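You operate a simulated robot arm through the tools that you are given. There is no shell and no other tool. Be economical: measure what you need, move in short steps, check, and stop when the job is done.

Carry out the task below with a simulated robot arm. There is one attempt and no reset: what you move stays moved.

TASK
Stand the blue tin beside the spiky pot. It goes on the side that lies toward x +0.0, y +1.0 (a direction in the base frame), with about 3 cm between them.

It is judged by the outcome, as a careful person would: the job done as asked, and still so three seconds after it is handed in. It fails if anything else is knocked over, pushed out of place, dropped, spilled or broken.

THE ROBOT
A 7-joint arm with a two-finger parallel gripper, fixed in place. Base frame: the origin is at the foot of the arm, x ahead of it, y to its left, z up; the work surface is at about z = 920. Units: mm, degrees, N and s.
With the tool pointing down near the work surface it reaches from about 280 to 680 mm from the base axis. Its first joint turns from -66.0 to 66.0 degrees. Payload 1.57 kg.
Tool frame: the origin (TCP) lies between the finger pads and is the grasp point; the fingertips stand 30 mm ahead of it; z points along the fingers, y is the line along which they close. Largest opening 110 mm; finger width 24, thickness 12; the body of the gripper, 48 by 112 mm, starts 78 mm behind the TCP.
Orientation is told as [roll, pitch, yaw] about the base's x, y, z axes, in that order, counted from this pose: with the fingers straight down and closing along the base's y, the tool's x points along the base's -x, its y along +y and its z along -z.

THE INTERFACE
- The arm moves only by the tool jog_arm. Its argument "steps" is a list of rows, each a list of 4 numbers: the shift along the base's x, y, z in units of 40 mm (1.0 is 40 mm), then the turn about the base's z in units of 8 degrees (1.0 is 8 degrees). In form: [[x, y, z, yaw], ...]. A call has 1 to 12 rows; each row shifts and turns the commanded pose from where the row before left it. "gripper" is the closure, from 0 (fully open) to 1 (shut), set as the call begins (left out, the last holds). A call with a number of a shift or a turn outside -1 to 1 is refused whole. Each row takes 0.2 s and may step no farther than 50 mm and 8.6 degrees from the row before; otherwise, or with a gripper value out of range, the whole call is refused. Where a pose cannot be reached the arm comes as near as it can. A force on the tool above 40 N (or 10 N above the force at the start of the call, whichever is more), or a blocked arm, ends the call early, and 0.2 s more pass. The fingers move at their own pace (about 108 mm/s each) and stop on an object; they squeeze with about 30 N. The grip force told is the motor's: it shows also when the fingers shut on nothing. Time passes only in rows, and 0.2 s behind the last, so rows that do not move let the fingers close. It gives the time, the measured TCP pose, the force on the tool (base axes), the opening and the grip force at its end, in the units of the frame above (readings bear some noise).
- Cameras (640 x 400 px; columns grow to the right, rows downward): "scene" is fixed at [170.3, -406.8, 1385.4]; the picture's right is [0.65, -0.76, 0.00], its down [-0.57, -0.48, -0.67] and it looks along [0.51, 0.43, -0.74] (base axes); focal length 328 px, centre (320, 200). "wrist" rides on the gripper at [-36, 0, -80] in the tool frame; the picture's right is [0.00, -1.00, 0.00], its down [0.97, 0.00, -0.24] and it looks along [0.24, 0.00, 0.97] (tool axes); focal length 218 px, centre (320, 200).
- get_image(camera): a new picture of that camera. The clock stands still meanwhile.
- measure_at(camera, pixels): for up to 12 pixels [column, row] of the newest picture of that camera ("zoom" is the newest enlarged one), the place [x, y, z] in the base frame of the surface seen there, good to about 2 mm. The clock stands still meanwhile.
- enlarge(camera, box): a new picture of the part [left, top, right, bottom] of that camera's present view, enlarged. The clock stands still meanwhile.
- finish_job(): hands the job in; it is judged then, once.

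Keep the steps short. Do not move on a guess: measure, check each grasp and each placing, and mend mistakes. In all there are 60 turns and 22 pictures (those below and enlarged ones count). Leave the gripper open and the arm clear of the work at the hand-in unless told otherwise, and finish with a single line.

The tools are called after ">>>" as name(argument=value, ...) on one line, values as JSON. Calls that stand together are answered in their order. jog_arm: Moves the arm, as the interface text tells. Its arguments: {"type":"object","properties":{"steps":{"type":"array","items":{"type":"array","items":{"type":"number"}}},"gripper":{"type":"number"}},"required":["steps"]} The other tools are called the same way: get_image (camera) takes a picture; measure_at (camera, pixels) gives the place of the surface under pixels of a picture; enlarge (camera, box) takes an enlarged picture of a part of a camera's view; finish_job () hands the job in.

At the start:

```text
time: 0.0
tcp_pos: [290.4, -53.4, 1079.3]
tool_rot: [-0.1, 0.0, 0.0]
wrist_force: [1.1, 0.2, -0.4]
grip_width: 109.7
gripper_force: 0.1
```

scene: 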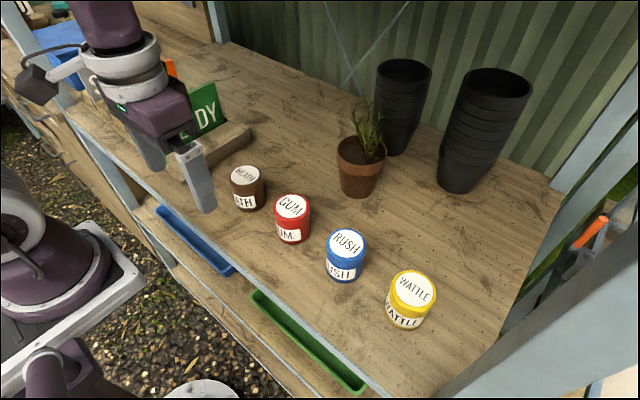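
wrist: 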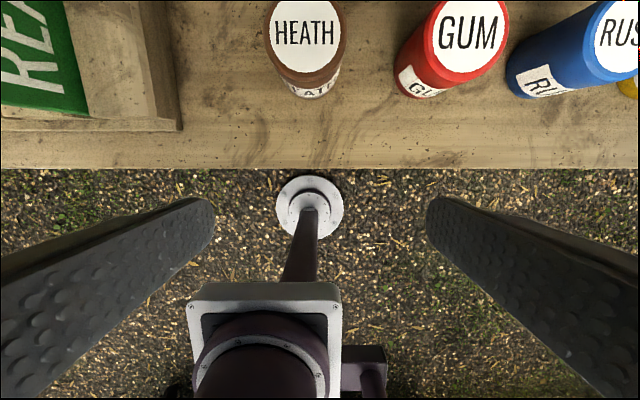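

The blue tin (RUSH) is near (345,255) in the scene and the spiky pot near (360,170). I'll measure both, along with their neighbours.

>>> measure_at(camera="scene", pixels=[[346, 243], [328, 240], [365, 240], [346, 230], [345, 258], [345, 283], [361, 148], [337, 146], [385, 158], [359, 197], [292, 206], [245, 176]])

>>> enlarge(camera="scene", box=[220, 60, 460, 300])

```text
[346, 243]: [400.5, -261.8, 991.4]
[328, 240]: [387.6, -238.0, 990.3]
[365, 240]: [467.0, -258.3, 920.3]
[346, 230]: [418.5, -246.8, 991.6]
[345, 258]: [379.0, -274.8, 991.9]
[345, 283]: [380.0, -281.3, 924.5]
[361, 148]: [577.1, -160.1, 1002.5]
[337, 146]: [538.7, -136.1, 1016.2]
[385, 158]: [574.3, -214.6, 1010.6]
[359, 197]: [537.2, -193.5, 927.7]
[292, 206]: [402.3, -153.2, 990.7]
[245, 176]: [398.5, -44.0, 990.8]
```

```text
1.67 times, centred on (340, 180) of scene
```

zoom: 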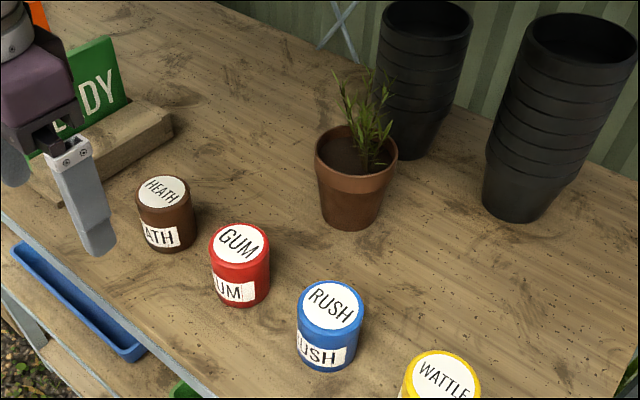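

I'll measure the pot's rim and body and the blue tin's lid edges in the zoomed picture to get their centres and radii.

>>> measure_at(camera="zoom", pixels=[[317, 152], [396, 158], [354, 184], [345, 127], [350, 225], [324, 205], [300, 305], [361, 310], [330, 330], [333, 284], [315, 180], [290, 170]])

```text
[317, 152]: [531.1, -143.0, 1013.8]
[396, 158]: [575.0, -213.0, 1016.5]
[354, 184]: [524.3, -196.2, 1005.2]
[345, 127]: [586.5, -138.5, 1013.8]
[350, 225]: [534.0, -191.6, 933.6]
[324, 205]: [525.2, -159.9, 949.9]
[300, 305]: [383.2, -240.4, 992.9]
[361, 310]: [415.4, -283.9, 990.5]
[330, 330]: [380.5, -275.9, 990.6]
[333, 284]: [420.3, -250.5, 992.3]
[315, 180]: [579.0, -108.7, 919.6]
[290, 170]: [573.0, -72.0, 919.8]
```

The pot's rim centre is about (556,-175) with a radius of about 41. The tin's centre is about (400,-262) with a radius of about 27 and its top at 991. The target for the tin's centre is about (556,-77). I'll close the fingers roughly along x so that none goes between tin and pot. First I move above the tin while turning to yaw 56, staying high.

>>> jog_arm(steps=[[0.393, -0.746, 0, 1], [0.393, -0.746, 0, 1], [0.393, -0.746, 0, 1], [0.393, -0.746, 0, 1], [0.393, -0.746, 0, 1], [0.393, -0.746, 0, 1], [0.393, -0.746, 0, 1], [0, 0, 0, 0]], gripper=0)

>>> get_image(camera="wrist")

```text
time: 1.3
tcp_pos: [298.0, -168.2, 1060.3]
tool_rot: [8.2, 2.1, 41.2]
wrist_force: [0.4, 1.0, -0.2]
grip_width: 109.9
gripper_force: 0.1
stopped in row 6: the arm was blocked; the commanded pose is now the measured one
```

```text
18 pictures are left
```

wrist: 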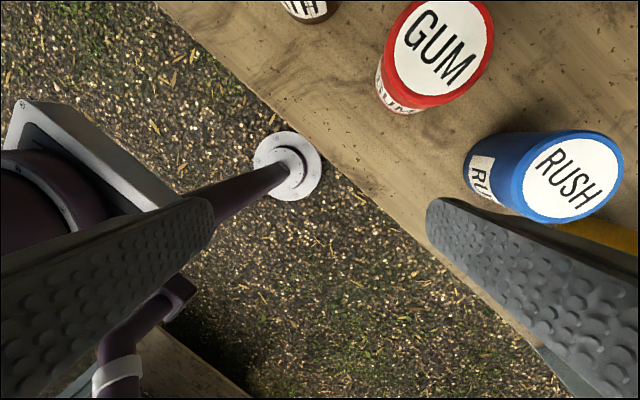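

The arm blocked at yaw 41 with a tilt but almost no force, so it is probably a wrist joint limit. I'll raise it, turn back the other way, and check that the tilt clears.

>>> jog_arm(steps=[[0, 0, 0.25, -1], [0, 0, 0.25, -1], [0, 0, 0, -1], [0, 0, 0, -1], [0, 0, 0, -1], [0, 0, 0, 0]])

```text
time: 2.7
tcp_pos: [293.3, -161.6, 1068.2]
tool_rot: [10.1, 4.7, 1.1]
wrist_force: [-0.2, -0.3, 0.1]
grip_width: 110.0
gripper_force: 0.0
```

The tilt persists. I'll look at the scene to see why.

>>> get_image(camera="scene")

>>> jog_arm(steps=[[0.5, 0, 0, 0], [0.5, 0, 0, 0], [0, 0, 0, 0]])

```text
17 pictures are left
```

scene: 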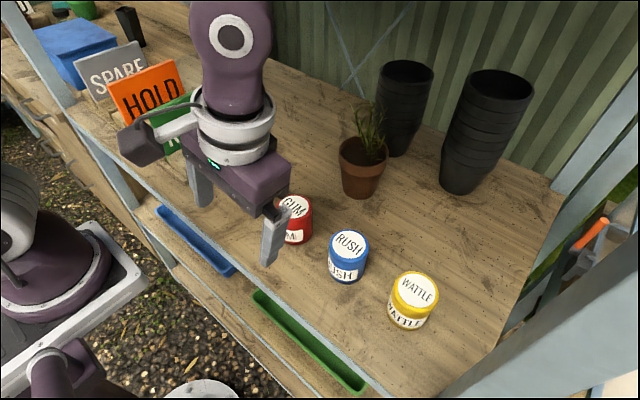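

```text
time: 3.5
tcp_pos: [295.8, -154.1, 1068.5]
tool_rot: [11.6, 5.8, -0.3]
wrist_force: [0.2, 1.1, 0.1]
grip_width: 110.0
gripper_force: 0.0
```

The pose lags the command. The arm may be stuck against a limit close to the base, so I'll reach farther out, staying high, and watch.

>>> jog_arm(steps=[[0.5, 0.3, 0.3, 0], [0.5, 0.3, 0.3, 0], [0.3, 0, 0, 0], [0, 0, 0, 0], [0, 0, 0, 0]])

```text
time: 3.9
tcp_pos: [287.6, -145.7, 1071.3]
tool_rot: [13.1, 8.4, -3.0]
wrist_force: [0.4, -0.1, 0.4]
grip_width: 109.9
gripper_force: 0.0
stopped in row 1: the arm was blocked; the commanded pose is now the measured one
```

Still blocked and tilting more. I'll back out the way I came, toward the start pose (+y).

>>> jog_arm(steps=[[0, 0.5, 0, 0], [0, 0.5, 0, 0], [0, 0.5, 0, 0], [0, 0.5, 0, 0], [0, 0, 0, 0]])

>>> get_image(camera="scene")

```text
time: 5.1
tcp_pos: [301.9, -72.3, 1065.2]
tool_rot: [13.3, 9.2, -2.4]
wrist_force: [-0.4, -1.2, 0.0]
grip_width: 110.3
gripper_force: 0.0
```

```text
16 pictures are left
```

scene: 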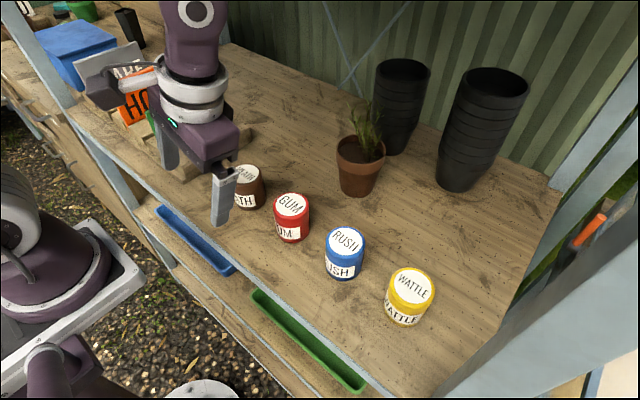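

Before commanding more, I'll hold still for a few rows to see whether the pose is lagging or really limited.

>>> jog_arm(steps=[[0, 0, 0, 0], [0, 0, 0, 0], [0, 0, 0, 0], [0, 0, 0, 0], [0, 0, 0, 0]])

```text
time: 6.3
tcp_pos: [300.6, -70.5, 1065.3]
tool_rot: [13.3, 9.1, -2.2]
wrist_force: [0.7, 0.1, 0.3]
grip_width: 110.1
gripper_force: 0.0
```

It is steady, so it is resting at a limit near the base. I'll reach outward in small steps with no turn.

>>> jog_arm(steps=[[0.3, 0, 0, 0], [0.3, 0, 0, 0], [0.3, 0, 0, 0], [0.3, 0, 0, 0], [0, 0, 0, 0], [0, 0, 0, 0]])

```text
time: 7.7
tcp_pos: [296.7, -64.0, 1066.2]
tool_rot: [14.2, 11.4, -3.3]
wrist_force: [-0.9, -0.2, -0.5]
grip_width: 110.1
gripper_force: 0.0
```

It did not move outward but tilted instead. I'll look through the wrist camera for anything touching the arm.

>>> get_image(camera="wrist")

>>> enlarge(camera="scene", box=[0, 0, 320, 200])

```text
15 pictures are left
```

wrist: 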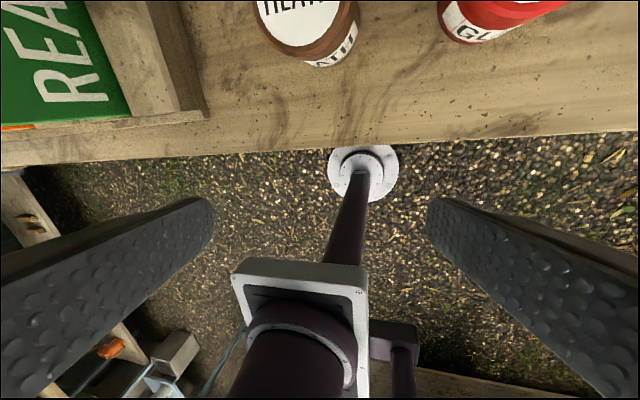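

```text
2.00 times, centred on (160, 100) of scene
```

zoom: 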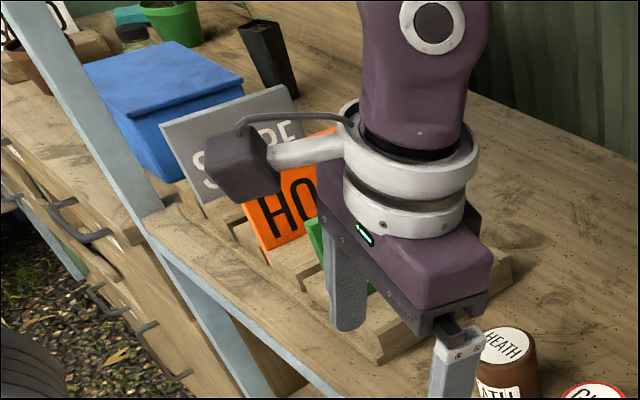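

Nothing visible touches the hand, and the forearm rises out of view. I'll test going down a little here, with the fingers in front of the tins and well above the bench.

>>> jog_arm(steps=[[0, 0, -0.4, 0], [0, 0, -0.4, 0], [0, 0, -0.4, 0], [0, 0, 0, 0], [0, 0, 0, 0]])

```text
time: 8.5
tcp_pos: [331.5, -74.0, 1057.5]
tool_rot: [11.9, 2.2, -4.1]
wrist_force: [-0.2, -0.6, 0.6]
grip_width: 109.8
gripper_force: 0.0
stopped in row 3: the arm was blocked; the commanded pose is now the measured one
```

Lowering helped: x advanced to 331 and the pitch tilt shrank. Next I'll go a little lower and outward, keeping the tips above 1000, over the tins at 991.

>>> jog_arm(steps=[[0.2, 0, -0.2, 0], [0.2, 0, -0.2, 0], [0.2, 0, 0, 0], [0, 0, 0, 0], [0, 0, 0, 0]])

```text
time: 9.7
tcp_pos: [340.9, -74.0, 1055.7]
tool_rot: [11.6, 0.5, -4.3]
wrist_force: [-1.0, 0.4, 0.3]
grip_width: 110.0
gripper_force: 0.1
```

Command and pose still differ (z is 14 high and x 14 short), so something is stopping the arm body. I'll measure the structures around the arm in both pictures.

>>> get_image(camera="scene")

>>> get_image(camera="wrist")

>>> measure_at(camera="scene", pixels=[[60, 270], [130, 265], [200, 390], [15, 210], [60, 360], [215, 20], [60, 100], [120, 210], [200, 100], [230, 60], [115, 90], [190, 60]])

>>> measure_at(camera="wrist", pixels=[[300, 340], [350, 275], [360, 170], [400, 345], [340, 230], [240, 270], [500, 380], [170, 350], [40, 60], [150, 110], [600, 380], [320, 390]])

```text
13 pictures are left
```

scene: 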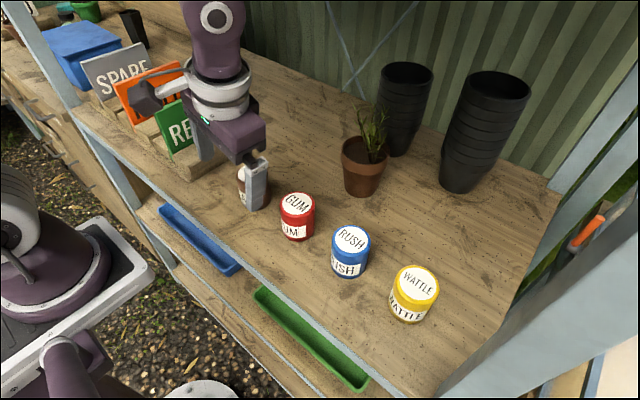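

```text
12 pictures are left
```

wrist: 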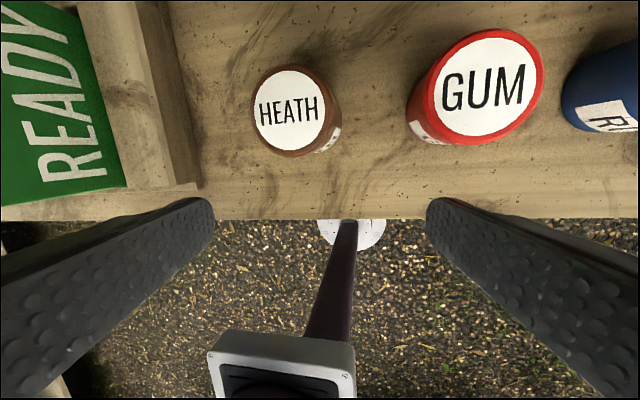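

```text
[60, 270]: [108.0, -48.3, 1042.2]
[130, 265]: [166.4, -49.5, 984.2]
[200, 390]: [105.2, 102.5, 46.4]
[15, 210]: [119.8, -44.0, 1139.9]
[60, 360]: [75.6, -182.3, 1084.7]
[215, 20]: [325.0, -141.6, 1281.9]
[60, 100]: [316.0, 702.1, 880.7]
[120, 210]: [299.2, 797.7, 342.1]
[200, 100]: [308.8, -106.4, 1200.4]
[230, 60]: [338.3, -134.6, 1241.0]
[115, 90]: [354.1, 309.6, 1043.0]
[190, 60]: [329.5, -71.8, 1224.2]
```

```text
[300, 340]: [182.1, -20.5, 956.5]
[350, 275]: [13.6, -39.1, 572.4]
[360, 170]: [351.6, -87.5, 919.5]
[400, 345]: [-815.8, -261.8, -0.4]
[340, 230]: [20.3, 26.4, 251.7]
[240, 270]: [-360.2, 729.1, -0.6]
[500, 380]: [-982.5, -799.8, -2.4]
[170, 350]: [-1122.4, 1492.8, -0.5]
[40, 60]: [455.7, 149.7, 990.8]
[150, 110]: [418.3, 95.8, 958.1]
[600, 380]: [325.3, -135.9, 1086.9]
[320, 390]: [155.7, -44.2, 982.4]
```

The arm base plate is at z≈985 and nothing is near the hand. My guess is that the +yaw turn wound a wrist or elbow joint to its limit. I'll try turning the other way while holding position, with the tips at 1025 clear of the tins.

>>> jog_arm(steps=[[0, 0, 0.3, -0.6], [0, 0, 0, -0.6], [0, 0, 0, -0.6], [0, 0, 0, -0.6], [0, 0, 0, 0], [0, 0, 0, 0]])

```text
time: 11.1
tcp_pos: [344.1, -70.1, 1054.4]
tool_rot: [12.0, 3.2, -23.0]
wrist_force: [-0.7, -0.5, 0.2]
grip_width: 109.9
gripper_force: 0.0
```

The turn followed the command well this way. Next I'll try outward steps again.

>>> jog_arm(steps=[[0.3, 0, 0.1, 0], [0.3, 0, 0.1, 0], [0.3, 0, 0, 0], [0, 0, 0, 0], [0, 0, 0, 0]])

```text
time: 11.8
tcp_pos: [329.2, -64.9, 1052.9]
tool_rot: [11.8, 7.7, -24.8]
wrist_force: [-0.1, 0.2, -0.1]
grip_width: 110.0
gripper_force: 0.1
stopped in row 3: the arm was blocked; the commanded pose is now the measured one
```

Outward is still blocked and the hand swings back. I'll measure the box fixture on the wrist at about (145,97), the upper links and the big post at lower right, to look for contact.

>>> enlarge(camera="scene", box=[60, 0, 320, 230])

>>> measure_at(camera="scene", pixels=[[145, 97], [175, 82], [218, 12], [190, 4], [240, 4], [215, 3], [600, 300], [500, 380], [630, 100], [80, 370], [85, 230], [25, 260]])

```text
1.74 times, centred on (190, 115) of scene
```

zoom: 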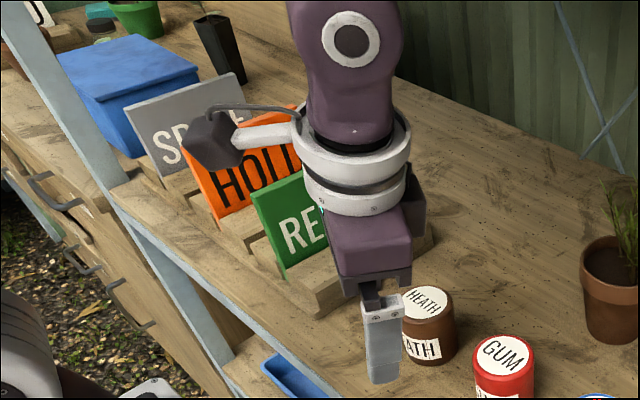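

```text
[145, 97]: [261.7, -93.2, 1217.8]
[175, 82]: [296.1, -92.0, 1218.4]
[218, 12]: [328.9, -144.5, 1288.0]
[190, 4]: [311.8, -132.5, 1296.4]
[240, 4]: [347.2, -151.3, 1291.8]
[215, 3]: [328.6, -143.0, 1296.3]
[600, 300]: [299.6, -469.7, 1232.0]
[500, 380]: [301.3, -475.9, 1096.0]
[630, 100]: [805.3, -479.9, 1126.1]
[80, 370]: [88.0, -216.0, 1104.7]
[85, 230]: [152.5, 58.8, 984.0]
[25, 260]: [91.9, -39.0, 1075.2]
```

Working through the readings, the wrist centre has stayed at about radius 360 and height 1277 whatever I command, so the upper links seem wedged there. I'll retract clearly toward the start posture to free them: back, up, and yaw toward 0.

>>> jog_arm(steps=[[-0.5, 0, 0.2, 0.5], [-0.5, 0, 0.2, 0.5], [-0.5, 0, 0.2, 0.5], [-0.3, 0.2, 0.2, 0.5], [0, 0.2, 0, 0.5], [0, 0, 0, 0]])

```text
time: 13.2
tcp_pos: [275.1, -46.4, 1081.0]
tool_rot: [11.4, 8.0, -3.9]
wrist_force: [0.5, 1.1, -1.2]
grip_width: 110.0
gripper_force: 0.1
```

It is freed: orientation now matches the command and the position is close to it. I'll move outward again in small steps from here to find where it starts to fail.

>>> jog_arm(steps=[[0.4, 0, 0, 0], [0.4, 0, 0, 0], [0.4, 0, 0, 0], [0, 0, 0, 0], [0, 0, 0, 0]])

```text
time: 14.4
tcp_pos: [304.8, -44.8, 1082.1]
tool_rot: [11.6, 8.5, -4.1]
wrist_force: [-0.1, -0.1, 1.1]
grip_width: 110.1
gripper_force: 0.1
```

That tracks well (command 305, read 304.8). Onward in small steps.

>>> jog_arm(steps=[[0.4, 0, 0, 0], [0.4, 0, 0, 0], [0, 0, 0, 0], [0, 0, 0, 0]])

```text
time: 15.4
tcp_pos: [300.2, -43.2, 1083.1]
tool_rot: [12.1, 10.0, -4.4]
wrist_force: [0.3, 0.0, -0.3]
grip_width: 109.9
gripper_force: 0.1
```

Same again: blocked once the wrist centre reaches radius ~350, with no tool force, so an upper link meets something out of camera view. I'll retract and see whether going lower first, in front of the bench edge, opens the way.

>>> jog_arm(steps=[[-0.6, 0, 0, 0], [-0.6, 0, 0, 0], [-0.3, 0, -0.3, 0], [0, 0, -0.4, 0], [0, 0, -0.4, 0], [0, 0, -0.4, 0], [0, 0, 0, 0]])

```text
time: 17.0
tcp_pos: [295.3, -44.8, 1019.3]
tool_rot: [11.2, 8.0, -3.9]
wrist_force: [0.4, 0.4, -0.3]
grip_width: 109.9
gripper_force: 0.1
```

Down to 1019 works. Now outward in small steps at this height. The fingers straddle the brown tin's line and stay short of it.

>>> jog_arm(steps=[[0.4, 0, 0, 0], [0.4, 0, 0, 0], [0.4, 0, 0, 0], [0.4, 0, 0, 0], [0, 0, 0, 0], [0, 0, 0, 0]])

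```text
time: 18.4
tcp_pos: [309.4, -44.2, 1023.5]
tool_rot: [12.0, 10.4, -4.3]
wrist_force: [0.5, -0.2, -0.3]
grip_width: 110.1
gripper_force: 0.1
```

Blocked again at wrist x≈349. It is also not retracting fully (it stays 18 short), so it is pinned on both sides. I'll go back, up and toward +y past the start position to unload the links, staying in front of the signs.

>>> jog_arm(steps=[[-0.8, 0, 0.3, 0], [-0.8, 0, 0.5, 0], [-0.2, 0.4, 0.5, 0], [0, 0.5, 0.3, 0], [0, 0.5, 0, 0], [0, 0.5, 0, 0], [0, 0, 0, 0], [0, 0, 0, 0]])

>>> get_image(camera="scene")

```text
time: 20.2
tcp_pos: [287.6, 28.8, 1086.7]
tool_rot: [11.4, 8.1, -4.0]
wrist_force: [0.2, 0.2, 0.2]
grip_width: 109.9
gripper_force: 0.0
```

```text
10 pictures are left
```

scene: 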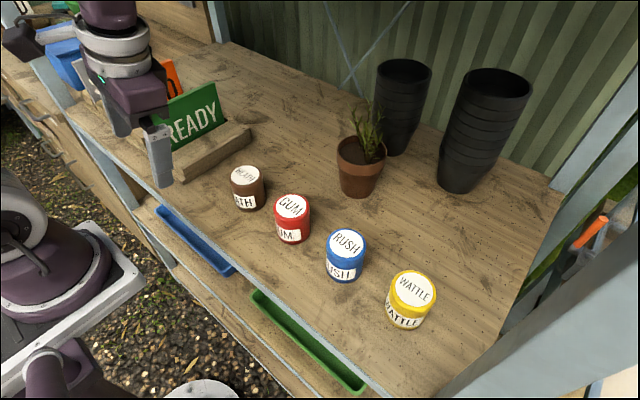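

The offset in x is a constant bookkeeping one, so retraction is in fact free and only outward is blocked. I'll test outward at this y, in front of the READY sign, with short steps.

>>> jog_arm(steps=[[0.4, 0, 0, 0], [0.4, 0, 0, 0], [0.4, 0, 0, 0], [0, 0, 0, 0], [0, 0, 0, 0]])

```text
time: 21.4
tcp_pos: [318.4, 28.8, 1087.8]
tool_rot: [11.2, 8.4, -3.9]
wrist_force: [1.0, 0.1, -0.2]
grip_width: 109.8
gripper_force: 0.1
```

Blocked at the same radius again (~351), whatever the direction. I'll test the same reach at a greater height: retract, rise 120 mm in free space, then go outward.

>>> jog_arm(steps=[[-0.9, 0, 0.2, 0], [0, 0, 0.7, 0], [0, 0, 0.7, 0], [0, 0, 0.7, 0], [0, 0, 0.7, 0], [0, 0, 0, 0], [0.4, 0, 0, 0], [0.4, 0, 0, 0], [0.4, 0, 0, 0], [0.4, 0, 0, 0], [0, 0, 0, 0], [0, 0, 0, 0]])

```text
time: 22.4
tcp_pos: [241.7, 22.4, 1134.5]
tool_rot: [9.3, 20.1, -4.6]
wrist_force: [-0.1, 0.1, -0.1]
grip_width: 109.9
gripper_force: 0.0
stopped in row 5: the arm was blocked; the commanded pose is now the measured one
```

Going up is blocked too, and the hand tilted back 20°. All readings fit an obstruction above and ahead of the forearm. Pressing downward earlier reduced this tilt, so next I'll move low and close in along the blue tin's bearing, with the hand squared to it (yaw ≈ -33).

>>> jog_arm(steps=[[0, -0.7, -0.4, -0.6], [0, -0.7, -0.4, -0.6], [-0.1, -0.7, -0.4, -0.6], [-0.1, -0.7, -0.4, -0.6], [-0.1, -0.7, -0.4, -0.6], [0, -0.7, -0.4, -0.6], [0, 0, 0, 0], [0, 0, 0, 0]])

```text
time: 24.2
tcp_pos: [228.1, -145.4, 1038.1]
tool_rot: [9.3, 20.1, -33.3]
wrist_force: [0.3, -0.3, -0.6]
grip_width: 110.0
gripper_force: 0.0
```

Tracking is now exact: command (230,-146,1038), read (228,-145,1038). I'll go lower here, still in front of the bench edge, then outward a little.

>>> jog_arm(steps=[[0, 0, -0.4, 0], [0, 0, -0.4, 0], [0, 0, -0.4, 0], [0, 0, -0.4, 0], [0, 0, 0, 0], [0, 0, 0, 0]])

```text
time: 25.6
tcp_pos: [228.6, -145.5, 974.5]
tool_rot: [9.4, 19.9, -33.3]
wrist_force: [-0.7, 0.1, 0.2]
grip_width: 110.2
gripper_force: 0.1
```

Exact again. Now outward along the tin's bearing, in short steps.

>>> jog_arm(steps=[[0.3, -0.2, 0, 0], [0.3, -0.2, 0, 0], [0.3, -0.2, 0, 0], [0, 0, 0, 0], [0, 0, 0, 0]])

```text
time: 26.8
tcp_pos: [261.2, -168.9, 982.7]
tool_rot: [9.3, 18.3, -33.3]
wrist_force: [0.4, 0.5, -0.3]
grip_width: 110.2
gripper_force: 0.1
```

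It moves outward here: radius 311, z 8 mm high, tilt decreasing. Lower clearly helps. I'll go on a little and watch.

>>> jog_arm(steps=[[0.2, -0.13, -0.15, 0], [0.2, -0.13, -0.1, 0], [0.2, -0.13, 0, 0], [0, 0, 0, 0], [0, 0, 0, 0]])

>>> get_image(camera="scene")

```text
time: 28.0
tcp_pos: [284.3, -186.0, 986.8]
tool_rot: [9.4, 15.6, -33.3]
wrist_force: [-0.1, 0.9, 0.5]
grip_width: 109.8
gripper_force: 0.1
```

```text
9 pictures are left
```

scene: 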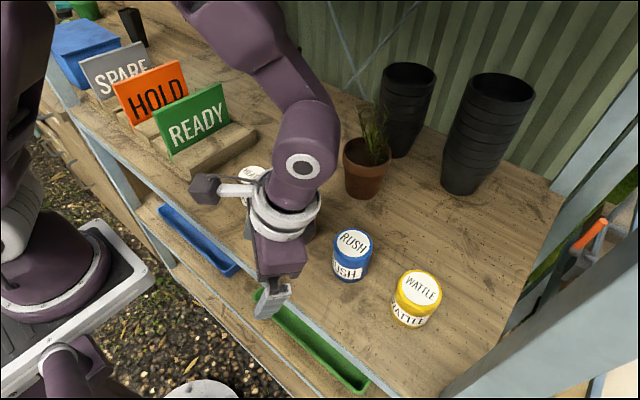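

Now the upper arm shows at left (20,100) and the forearm at (220,30)-(290,90). I'll measure along them to understand the arm's shape.

>>> measure_at(camera="scene", pixels=[[215, 8], [240, 40], [280, 80], [300, 120], [300, 165], [270, 5], [20, 20], [20, 100], [40, 50], [10, 160], [15, 210], [5, 5]])

```text
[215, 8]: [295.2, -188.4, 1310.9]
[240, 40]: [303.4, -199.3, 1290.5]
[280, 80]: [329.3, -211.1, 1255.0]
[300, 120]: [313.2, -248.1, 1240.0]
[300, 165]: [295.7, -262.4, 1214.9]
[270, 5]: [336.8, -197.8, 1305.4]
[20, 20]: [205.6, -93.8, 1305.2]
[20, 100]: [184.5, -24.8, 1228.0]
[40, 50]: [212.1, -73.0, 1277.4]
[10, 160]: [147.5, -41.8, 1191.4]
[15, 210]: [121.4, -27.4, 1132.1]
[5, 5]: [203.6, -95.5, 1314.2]
```

I'll measure the box fixture at (205,190), which sits between hand and upper arm, plus the near surfaces, to see whether it touches the arm itself.

>>> measure_at(camera="scene", pixels=[[205, 190], [195, 192], [192, 180], [240, 190], [255, 165], [45, 20], [48, 40], [40, 90], [30, 140], [45, 220], [200, 20], [180, 5]])

>>> enlarge(camera="scene", box=[0, 0, 340, 212])

```text
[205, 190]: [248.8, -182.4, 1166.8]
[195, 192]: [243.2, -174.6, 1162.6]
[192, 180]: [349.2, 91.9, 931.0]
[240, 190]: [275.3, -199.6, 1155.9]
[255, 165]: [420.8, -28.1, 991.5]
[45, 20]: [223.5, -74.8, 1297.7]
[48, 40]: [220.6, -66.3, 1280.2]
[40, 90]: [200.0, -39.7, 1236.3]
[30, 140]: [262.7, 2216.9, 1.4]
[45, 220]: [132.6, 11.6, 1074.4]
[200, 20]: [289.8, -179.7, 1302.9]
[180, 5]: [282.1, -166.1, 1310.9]
```

```text
1.88 times, centred on (170, 106) of scene
```

zoom: 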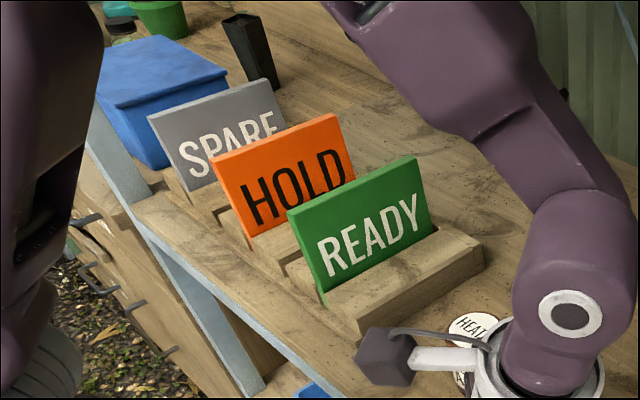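

The box is clear of the arm (radius 300 against about 190). In this low posture the hand does advance along the tin's bearing (-33.2°) and the tilt shrinks, with the fingers open astride the tin's line. I'll keep advancing slowly.

>>> jog_arm(steps=[[0.2, -0.13, 0, 0], [0.2, -0.13, 0, 0], [0.2, -0.13, 0, 0], [0.2, -0.13, 0, 0], [0, 0, 0, 0], [0, 0, 0, 0]])

```text
time: 29.4
tcp_pos: [317.9, -207.8, 1002.6]
tool_rot: [9.4, 13.1, -33.4]
wrist_force: [-0.4, -0.6, -0.7]
grip_width: 110.0
gripper_force: 0.1
```

J4 extends freely here, but z is 38 mm high, as if the shoulder lean is stopped. To tell a joint stop from an external bar, I'll swing about the base to bearing -45° at the same radius (free space in front of the tins) and see whether the hand drops to its command.

>>> jog_arm(steps=[[-0.4, -0.5, 0, -0.5], [-0.4, -0.5, 0, -0.5], [-0.4, -0.5, 0, -0.5], [0, 0, 0, 0], [0, 0, 0, 0]])

```text
time: 30.6
tcp_pos: [272.9, -265.4, 965.7]
tool_rot: [9.3, 20.1, -45.4]
wrist_force: [0.3, -0.6, 0.1]
grip_width: 109.9
gripper_force: 0.0
```

That settles it: at bearing -45° the hand dropped exactly to its command (z 966). So an external obstacle sits out of view above, and it is clear of the arm on this side. I'll now rise so the tips pass over the tins and test reaching outward on this bearing.

>>> jog_arm(steps=[[0, 0, 0.5, 0], [0, 0, 0.5, 0], [0, 0, 0.5, 0], [0, 0, 0.4, 0], [0, 0, 0, 0], [0.35, -0.35, 0, 0], [0.35, -0.35, 0, 0], [0, 0, 0, 0]])

```text
time: 32.4
tcp_pos: [301.8, -293.1, 1041.0]
tool_rot: [9.4, 20.0, -45.3]
wrist_force: [-0.8, 0.0, -0.8]
grip_width: 109.9
gripper_force: 0.1
```

Perfect tracking here (radius 421). I'll go on outward, a bit higher.

>>> jog_arm(steps=[[0.4, -0.3, 0.3, 0], [0.4, -0.3, 0.3, 0], [0.4, -0.3, 0, 0], [0, 0, 0, 0]])

```text
time: 33.4
tcp_pos: [349.5, -328.4, 1063.6]
tool_rot: [9.3, 20.1, -45.3]
wrist_force: [-0.3, 0.1, -0.5]
grip_width: 110.4
gripper_force: 0.0
```

Free at radius 480. Now I'll swing at this radius toward the blue tin's bearing, high above it (tips at about 1035).

>>> jog_arm(steps=[[0.3, 0.4, 0, 0.4], [0.3, 0.4, 0, 0.4], [0.3, 0.4, 0, 0.4], [0.3, 0.4, 0, 0.3], [0, 0, 0, 0], [0, 0, 0, 0]])

```text
time: 34.8
tcp_pos: [396.8, -266.3, 1065.8]
tool_rot: [9.3, 20.1, -33.4]
wrist_force: [0.4, 0.4, 0.2]
grip_width: 110.2
gripper_force: 0.1
```

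I'm right above the blue tin with exact tracking. The adopted tilt (roll 9, pitch 20) is kept by the arm but is workable. A wrist picture will check the alignment before I descend.

>>> get_image(camera="wrist")

>>> get_image(camera="scene")

```text
7 pictures are left
```

wrist: 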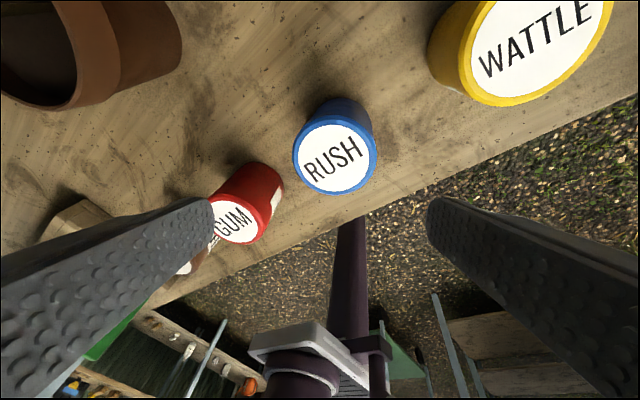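

```text
6 pictures are left
```

scene: 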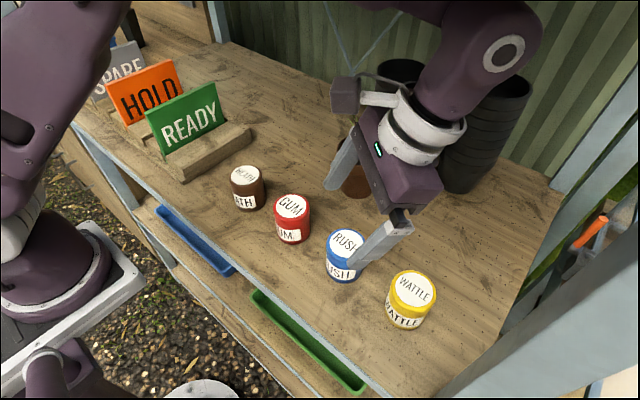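

All tins are undisturbed. I'll measure the lids from this view.

>>> measure_at(camera="wrist", pixels=[[335, 157], [297, 160], [374, 160], [335, 123], [336, 192], [235, 222], [530, 45], [120, 20], [60, 100]])

>>> measure_at(camera="scene", pixels=[[412, 289], [292, 206], [246, 175], [440, 60], [370, 30], [30, 60], [95, 20]])

```text
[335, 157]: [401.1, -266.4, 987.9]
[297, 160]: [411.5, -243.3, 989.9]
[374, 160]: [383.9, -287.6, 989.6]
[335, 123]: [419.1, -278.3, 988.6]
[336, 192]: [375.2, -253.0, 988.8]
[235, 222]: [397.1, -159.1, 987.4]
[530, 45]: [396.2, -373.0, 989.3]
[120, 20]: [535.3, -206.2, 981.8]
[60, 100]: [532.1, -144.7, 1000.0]
```

```text
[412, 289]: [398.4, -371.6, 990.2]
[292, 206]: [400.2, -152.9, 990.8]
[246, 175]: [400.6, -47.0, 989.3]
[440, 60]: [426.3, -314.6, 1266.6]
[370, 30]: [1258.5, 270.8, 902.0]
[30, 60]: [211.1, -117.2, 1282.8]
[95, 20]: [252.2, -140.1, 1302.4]
```

The tin's centre is about (399,-264) and the TCP is at (397,-266), well aligned. I'll descend straight down to about z 1000, check tracking, then go to 964.

>>> jog_arm(steps=[[0.06, 0.06, -0.4, 0], [0, 0, -0.4, 0], [0, 0, -0.4, 0], [0, 0, -0.4, 0], [0, 0, 0, 0], [0, 0, 0, 0]])

```text
time: 36.2
tcp_pos: [400.1, -264.3, 1001.7]
tool_rot: [9.2, 19.9, -33.3]
wrist_force: [-0.2, 0.0, -0.3]
grip_width: 110.0
gripper_force: 0.0
```

Exact. Now I'll descend the last 38 mm.

>>> jog_arm(steps=[[0, 0, -0.4, 0], [0, 0, -0.4, 0], [0, 0, -0.15, 0], [0, 0, 0, 0], [0, 0, 0, 0]])

```text
time: 37.4
tcp_pos: [400.2, -263.7, 962.3]
tool_rot: [9.3, 20.1, -33.4]
wrist_force: [-0.7, 1.5, 0.3]
grip_width: 109.8
gripper_force: 0.0
```

In place with no contact force. I'll close on the tin.

>>> jog_arm(steps=[[0, 0, 0, 0], [0, 0, 0, 0], [0, 0, 0, 0], [0, 0, 0, 0]], gripper=0.8)

>>> get_image(camera="scene")

```text
time: 38.4
tcp_pos: [399.7, -263.9, 963.1]
tool_rot: [9.3, 20.0, -33.4]
wrist_force: [0.4, 0.1, -0.1]
grip_width: 57.1
gripper_force: 30.4
```

```text
5 pictures are left
```

scene: 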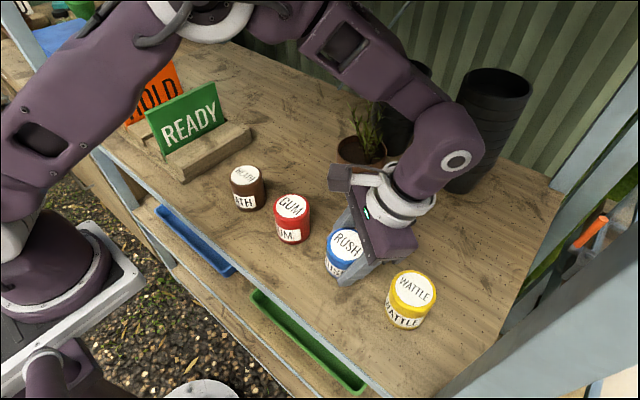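

The grip holds at 57 mm and 30 N, and the tin stands in the fingers. Before carrying, I'll measure the plant's top and the black pot stacks.

>>> measure_at(camera="scene", pixels=[[368, 105], [375, 125], [360, 112], [382, 112], [400, 112], [425, 70], [495, 72], [340, 240], [360, 240], [346, 232]])

>>> jog_arm(steps=[[0, 0, 0.25, 0], [0, 0, 0.25, 0], [0, 0, 0, 0]])

```text
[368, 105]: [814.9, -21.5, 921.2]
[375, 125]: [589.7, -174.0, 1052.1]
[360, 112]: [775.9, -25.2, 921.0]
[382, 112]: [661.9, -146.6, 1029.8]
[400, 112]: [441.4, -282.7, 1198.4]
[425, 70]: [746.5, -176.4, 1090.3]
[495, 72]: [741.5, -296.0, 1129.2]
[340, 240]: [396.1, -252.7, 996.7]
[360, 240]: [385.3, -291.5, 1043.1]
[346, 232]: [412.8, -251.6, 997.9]
```

```text
time: 39.2
tcp_pos: [400.1, -263.5, 983.0]
tool_rot: [9.3, 20.0, -33.3]
wrist_force: [0.9, 0.0, -0.3]
grip_width: 57.0
gripper_force: 30.1
```

Lifted cleanly to z 983 with the grip at 57 mm. The black stack is at about x 690, y -150, so at the placing spot the hand should lean away from pot and stack, which means yaw about +60 to +80. I'll rise to about z 1070 and turn in the air.

>>> jog_arm(steps=[[0, 0, 0.55, 0], [0, 0, 0.55, 0], [0, 0, 0.55, 0], [0, 0, 0.55, 0.5], [0, 0, 0, 0.8], [0, 0, 0, 0.8], [0, 0, 0, 0.8], [0, 0, 0, 0.8], [0, 0, 0, 0], [0, 0, 0, 0]])

```text
time: 41.4
tcp_pos: [400.5, -262.9, 1070.4]
tool_rot: [9.4, 20.1, -3.6]
wrist_force: [-0.4, 0.0, -1.8]
grip_width: 57.0
gripper_force: 30.0
```

Good tracking. I'll go on along an arc in front of the pot, about 50 mm clear of its rim and above the red tin, while turning.

>>> jog_arm(steps=[[0, 0, 0, 0.8], [0, 0, 0, 0.8], [0, 0, 0, 0.8], [0.1, 0.2, 0, 0.8], [0.2, 0.4, 0, 0.8], [0.2, 0.4, 0, 0.8], [0.2, 0.4, 0, 0], [0.2, 0.4, 0, 0], [0, 0, 0, 0], [0, 0, 0, 0]])

```text
time: 43.6
tcp_pos: [431.2, -201.1, 1039.2]
tool_rot: [13.5, 22.3, 35.2]
wrist_force: [-0.1, -0.1, -1.7]
grip_width: 57.0
gripper_force: 30.4
```

The hand is 31 mm low and tilting a little more, so the hidden obstacle is touching again and lower is freer. I'll back away from the red tin at once and go slightly lower and farther out, between the tin row and the pot.

>>> jog_arm(steps=[[0.2, -0.4, 0, 0], [0.3, -0.4, -0.2, 0], [0.33, -0.2, -0.2, 0], [0, 0, -0.1, 0], [0, 0, 0, 0]])

>>> get_image(camera="scene")

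```text
time: 44.8
tcp_pos: [469.1, -232.0, 1051.6]
tool_rot: [9.3, 20.1, 34.7]
wrist_force: [-0.1, -0.3, -1.2]
grip_width: 57.0
gripper_force: 30.2
```

```text
4 pictures are left
```

scene: 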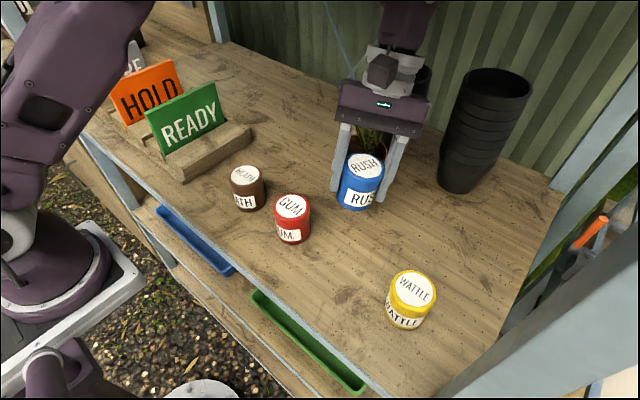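

Exact tracking again. The tin is held about 9° off upright, as expected from the adopted tilt. I'll move on in +y in small steps through the gap, turning a little.

>>> jog_arm(steps=[[-0.07, 0.3, 0, 0.4], [-0.07, 0.3, 0, 0.4], [-0.07, 0.3, 0, 0.4], [0, 0, 0, 0]])

```text
time: 45.8
tcp_pos: [460.2, -197.1, 1045.8]
tool_rot: [9.9, 20.4, 44.4]
wrist_force: [-0.4, 0.7, -1.3]
grip_width: 57.0
gripper_force: 29.7
```

A 5 mm sag is starting. I'll shift slightly farther out and 8 mm lower and keep going in small steps.

>>> jog_arm(steps=[[0.06, 0.25, -0.1, 0.3], [0.06, 0.25, -0.1, 0.3], [0, 0.25, 0, 0.3], [0, 0, 0, 0]])

```text
time: 46.8
tcp_pos: [454.4, -180.7, 1025.2]
tool_rot: [12.0, 20.5, 51.1]
wrist_force: [0.4, -0.5, -0.9]
grip_width: 56.9
gripper_force: 30.1
```

The obstacle is touching again (about 15 mm lag), with the tin only about 7 mm from the red one. I'll back off at once and turn to yaw ~10, so the hand leans straight outward. That extends the arm more, lowers the elbow, and lines the fingers up along y.

>>> jog_arm(steps=[[0.1, -0.6, 0.05, -0.6], [0.1, -0.6, 0, -0.9], [0, -0.3, 0, -0.9], [0, 0, 0, -0.9], [0, 0, 0, -0.9], [0, 0, 0, -0.9], [0, 0, 0, 0]])

```text
time: 48.4
tcp_pos: [473.0, -225.5, 1044.2]
tool_rot: [9.3, 20.0, 10.7]
wrist_force: [-0.7, 0.3, -1.9]
grip_width: 56.9
gripper_force: 30.2
```

Free again and exact. Now +y in small steps at x≈466, yaw 10.

>>> jog_arm(steps=[[-0.06, 0.3, 0, 0], [-0.06, 0.3, 0, 0], [-0.06, 0.3, 0, 0], [0, 0, 0, 0]])

```text
time: 49.4
tcp_pos: [464.9, -189.6, 1043.8]
tool_rot: [9.3, 20.0, 10.6]
wrist_force: [-0.4, -0.1, -2.1]
grip_width: 57.2
gripper_force: 29.7
```

Exact. Onward.

>>> jog_arm(steps=[[0, 0.3, 0, 0], [0, 0.3, 0, 0], [0, 0.3, 0, 0], [0, 0, 0, 0]])

```text
time: 50.4
tcp_pos: [466.2, -154.9, 1044.3]
tool_rot: [9.3, 20.0, 10.6]
wrist_force: [-0.3, -0.5, -1.3]
grip_width: 57.0
gripper_force: 30.3
```

Still exact, level with the red tin and clear of the pot. Onward.

>>> jog_arm(steps=[[0, 0.3, 0, 0], [0, 0.3, 0, 0], [0, 0.3, 0, 0], [0, 0, 0, 0]])

```text
time: 51.4
tcp_pos: [467.1, -119.1, 1043.8]
tool_rot: [9.4, 20.2, 10.6]
wrist_force: [-1.1, -0.2, -1.5]
grip_width: 57.0
gripper_force: 29.9
```

Good. Next to y≈-62, drifting slightly outward.

>>> jog_arm(steps=[[0, 0.35, 0, 0], [0.1, 0.35, 0, 0], [0.1, 0.35, 0, 0], [0.1, 0.35, 0, 0], [0, 0, 0, 0]])

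```text
time: 52.6
tcp_pos: [478.2, -65.4, 1041.2]
tool_rot: [9.7, 20.6, 10.6]
wrist_force: [0.5, -0.2, -1.3]
grip_width: 57.1
gripper_force: 30.3
```

Only slight contact. Now outward in +x at y≈-60, dropping a little.

>>> jog_arm(steps=[[0.4, 0.02, -0.1, 0], [0.4, 0.02, -0.1, 0.3], [0.4, 0.02, -0.1, 0.5], [0.4, 0, -0.1, 0.5], [0, 0, 0, 0]])

```text
time: 53.8
tcp_pos: [542.4, -59.9, 1028.3]
tool_rot: [9.3, 20.1, 21.1]
wrist_force: [-0.5, 0.3, -1.4]
grip_width: 57.0
gripper_force: 30.0
```

Exact. I'll turn to yaw ≈50 here and move to x 556.

>>> jog_arm(steps=[[0.17, 0, 0, 0.9], [0.17, 0, 0, 0.9], [0, 0, 0, 0.9], [0, 0, 0, 0.9], [0, 0, 0, 0]])

>>> get_image(camera="scene")

```text
time: 55.0
tcp_pos: [554.6, -59.4, 1028.6]
tool_rot: [9.3, 20.1, 49.9]
wrist_force: [-0.5, 0.1, -2.1]
grip_width: 57.3
gripper_force: 29.8
```

```text
3 pictures are left
```

scene: 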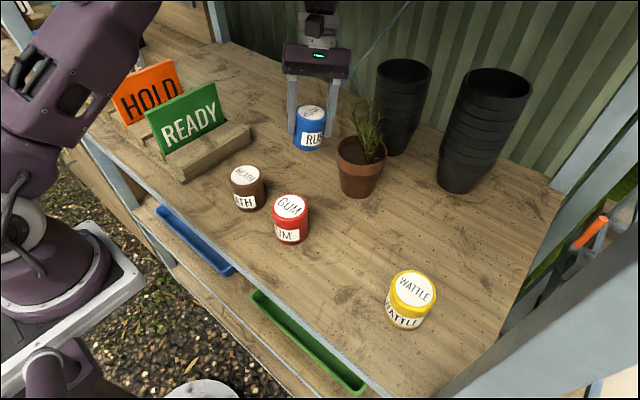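

Everything else stands undisturbed. I'll measure the tin in the grip (lid edges, bottom) and the pot again before lowering.

>>> measure_at(camera="scene", pixels=[[312, 114], [299, 117], [325, 117], [312, 106], [308, 122], [308, 149], [297, 142], [321, 147], [338, 150], [385, 155], [360, 170], [350, 141]])

```text
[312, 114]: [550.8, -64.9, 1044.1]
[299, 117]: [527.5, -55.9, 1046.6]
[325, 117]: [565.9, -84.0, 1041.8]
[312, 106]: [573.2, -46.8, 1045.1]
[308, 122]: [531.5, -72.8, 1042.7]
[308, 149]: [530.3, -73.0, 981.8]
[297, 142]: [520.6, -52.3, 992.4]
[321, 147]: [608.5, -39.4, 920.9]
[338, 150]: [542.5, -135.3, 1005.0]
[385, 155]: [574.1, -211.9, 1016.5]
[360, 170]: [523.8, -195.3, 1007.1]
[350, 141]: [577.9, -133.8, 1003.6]
```

The tin hangs with its bottom at about 972, tilted ~6°, and its base centre near (545,-60). The pot rim's +y edge is near y=-131, so the base centre should be at about (557,-73). I'll shift by (+12,-13) and lower 44 mm.

>>> jog_arm(steps=[[0.3, -0.16, 0, 0], [0, -0.16, -0.3, 0], [0, 0, -0.3, 0], [0, 0, -0.3, 0], [0, 0, -0.2, 0], [0, 0, 0, 0]])

>>> enlarge(camera="scene", box=[250, 60, 410, 210])

```text
time: 56.4
tcp_pos: [567.4, -71.8, 984.0]
tool_rot: [9.4, 20.1, 49.9]
wrist_force: [0.6, 0.5, -2.9]
grip_width: 57.1
gripper_force: 30.2
```

```text
2.67 times, centred on (330, 135) of scene
5 turns are left
```

zoom: 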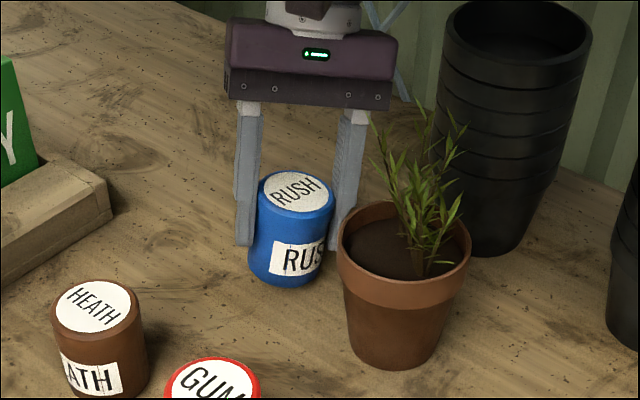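

About 6 mm remain, going by the measurements. I'll lower 7 mm gently.

>>> jog_arm(steps=[[0, 0, -0.06, 0], [0, 0, -0.06, 0], [0, 0, -0.05, 0], [0, 0, 0, 0]])

```text
time: 57.4
tcp_pos: [567.8, -72.1, 978.9]
tool_rot: [9.4, 20.0, 49.8]
wrist_force: [1.0, 0.6, 2.4]
grip_width: 57.2
gripper_force: 30.0
4 turns are left
```

The force changed from -2.9 to +2.4 N, so the tin has touched down. I'll open to about 90 mm, wait, then rise straight up.

>>> jog_arm(steps=[[0, 0, 0, 0], [0, 0, 0, 0], [0, 0, 0, 0], [0, 0, 0.3, 0], [0, 0, 0.3, 0], [0, 0, 0.3, 0], [0, 0, 0.4, 0], [0, 0, 0.4, 0], [0, 0, 0.3, 0], [0, 0, 0, 0]], gripper=0.18)

>>> get_image(camera="scene")

>>> measure_at(camera="scene", pixels=[[316, 128], [303, 128], [329, 132], [318, 121], [314, 138], [337, 148], [345, 140]])

```text
time: 59.6
tcp_pos: [567.3, -70.4, 1059.3]
tool_rot: [9.3, 19.9, 49.8]
wrist_force: [-0.1, 0.1, -1.2]
grip_width: 90.3
gripper_force: 0.0
```

```text
1 pictures are left
```

scene: 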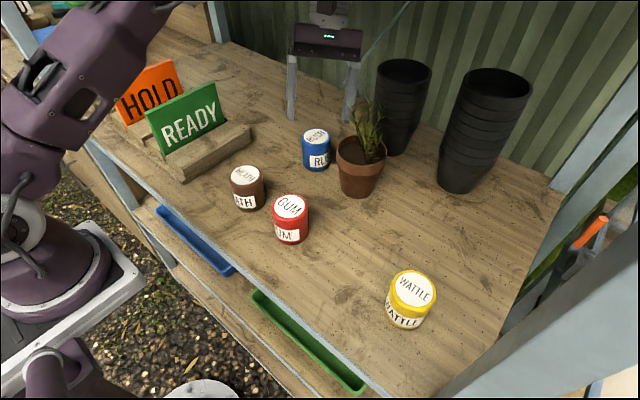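

```text
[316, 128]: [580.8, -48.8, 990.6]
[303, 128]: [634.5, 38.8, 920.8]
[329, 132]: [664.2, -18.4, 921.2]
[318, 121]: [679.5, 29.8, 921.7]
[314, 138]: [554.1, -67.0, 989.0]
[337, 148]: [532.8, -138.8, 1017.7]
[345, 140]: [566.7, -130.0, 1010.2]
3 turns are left
```

The blue tin stands upright with its lid level at about 990, centred near (559,-67). The gap to the pot rim is about 3.5 cm on the +y side. Every other object is in place, the gripper is open, and the fingertips are about 35 mm above the tin. I'm handing in.

>>> finish_job()

```text
The job is handed in.
```

The blue tin stands upright on the +y side of the spiky pot with a gap of about 3.5 cm (asked: about 3 cm), nothing else looks disturbed in the last picture, and the gripper is open above it; on the way the arm's upper links repeatedly pressed against something out of camera view, which I could not check.
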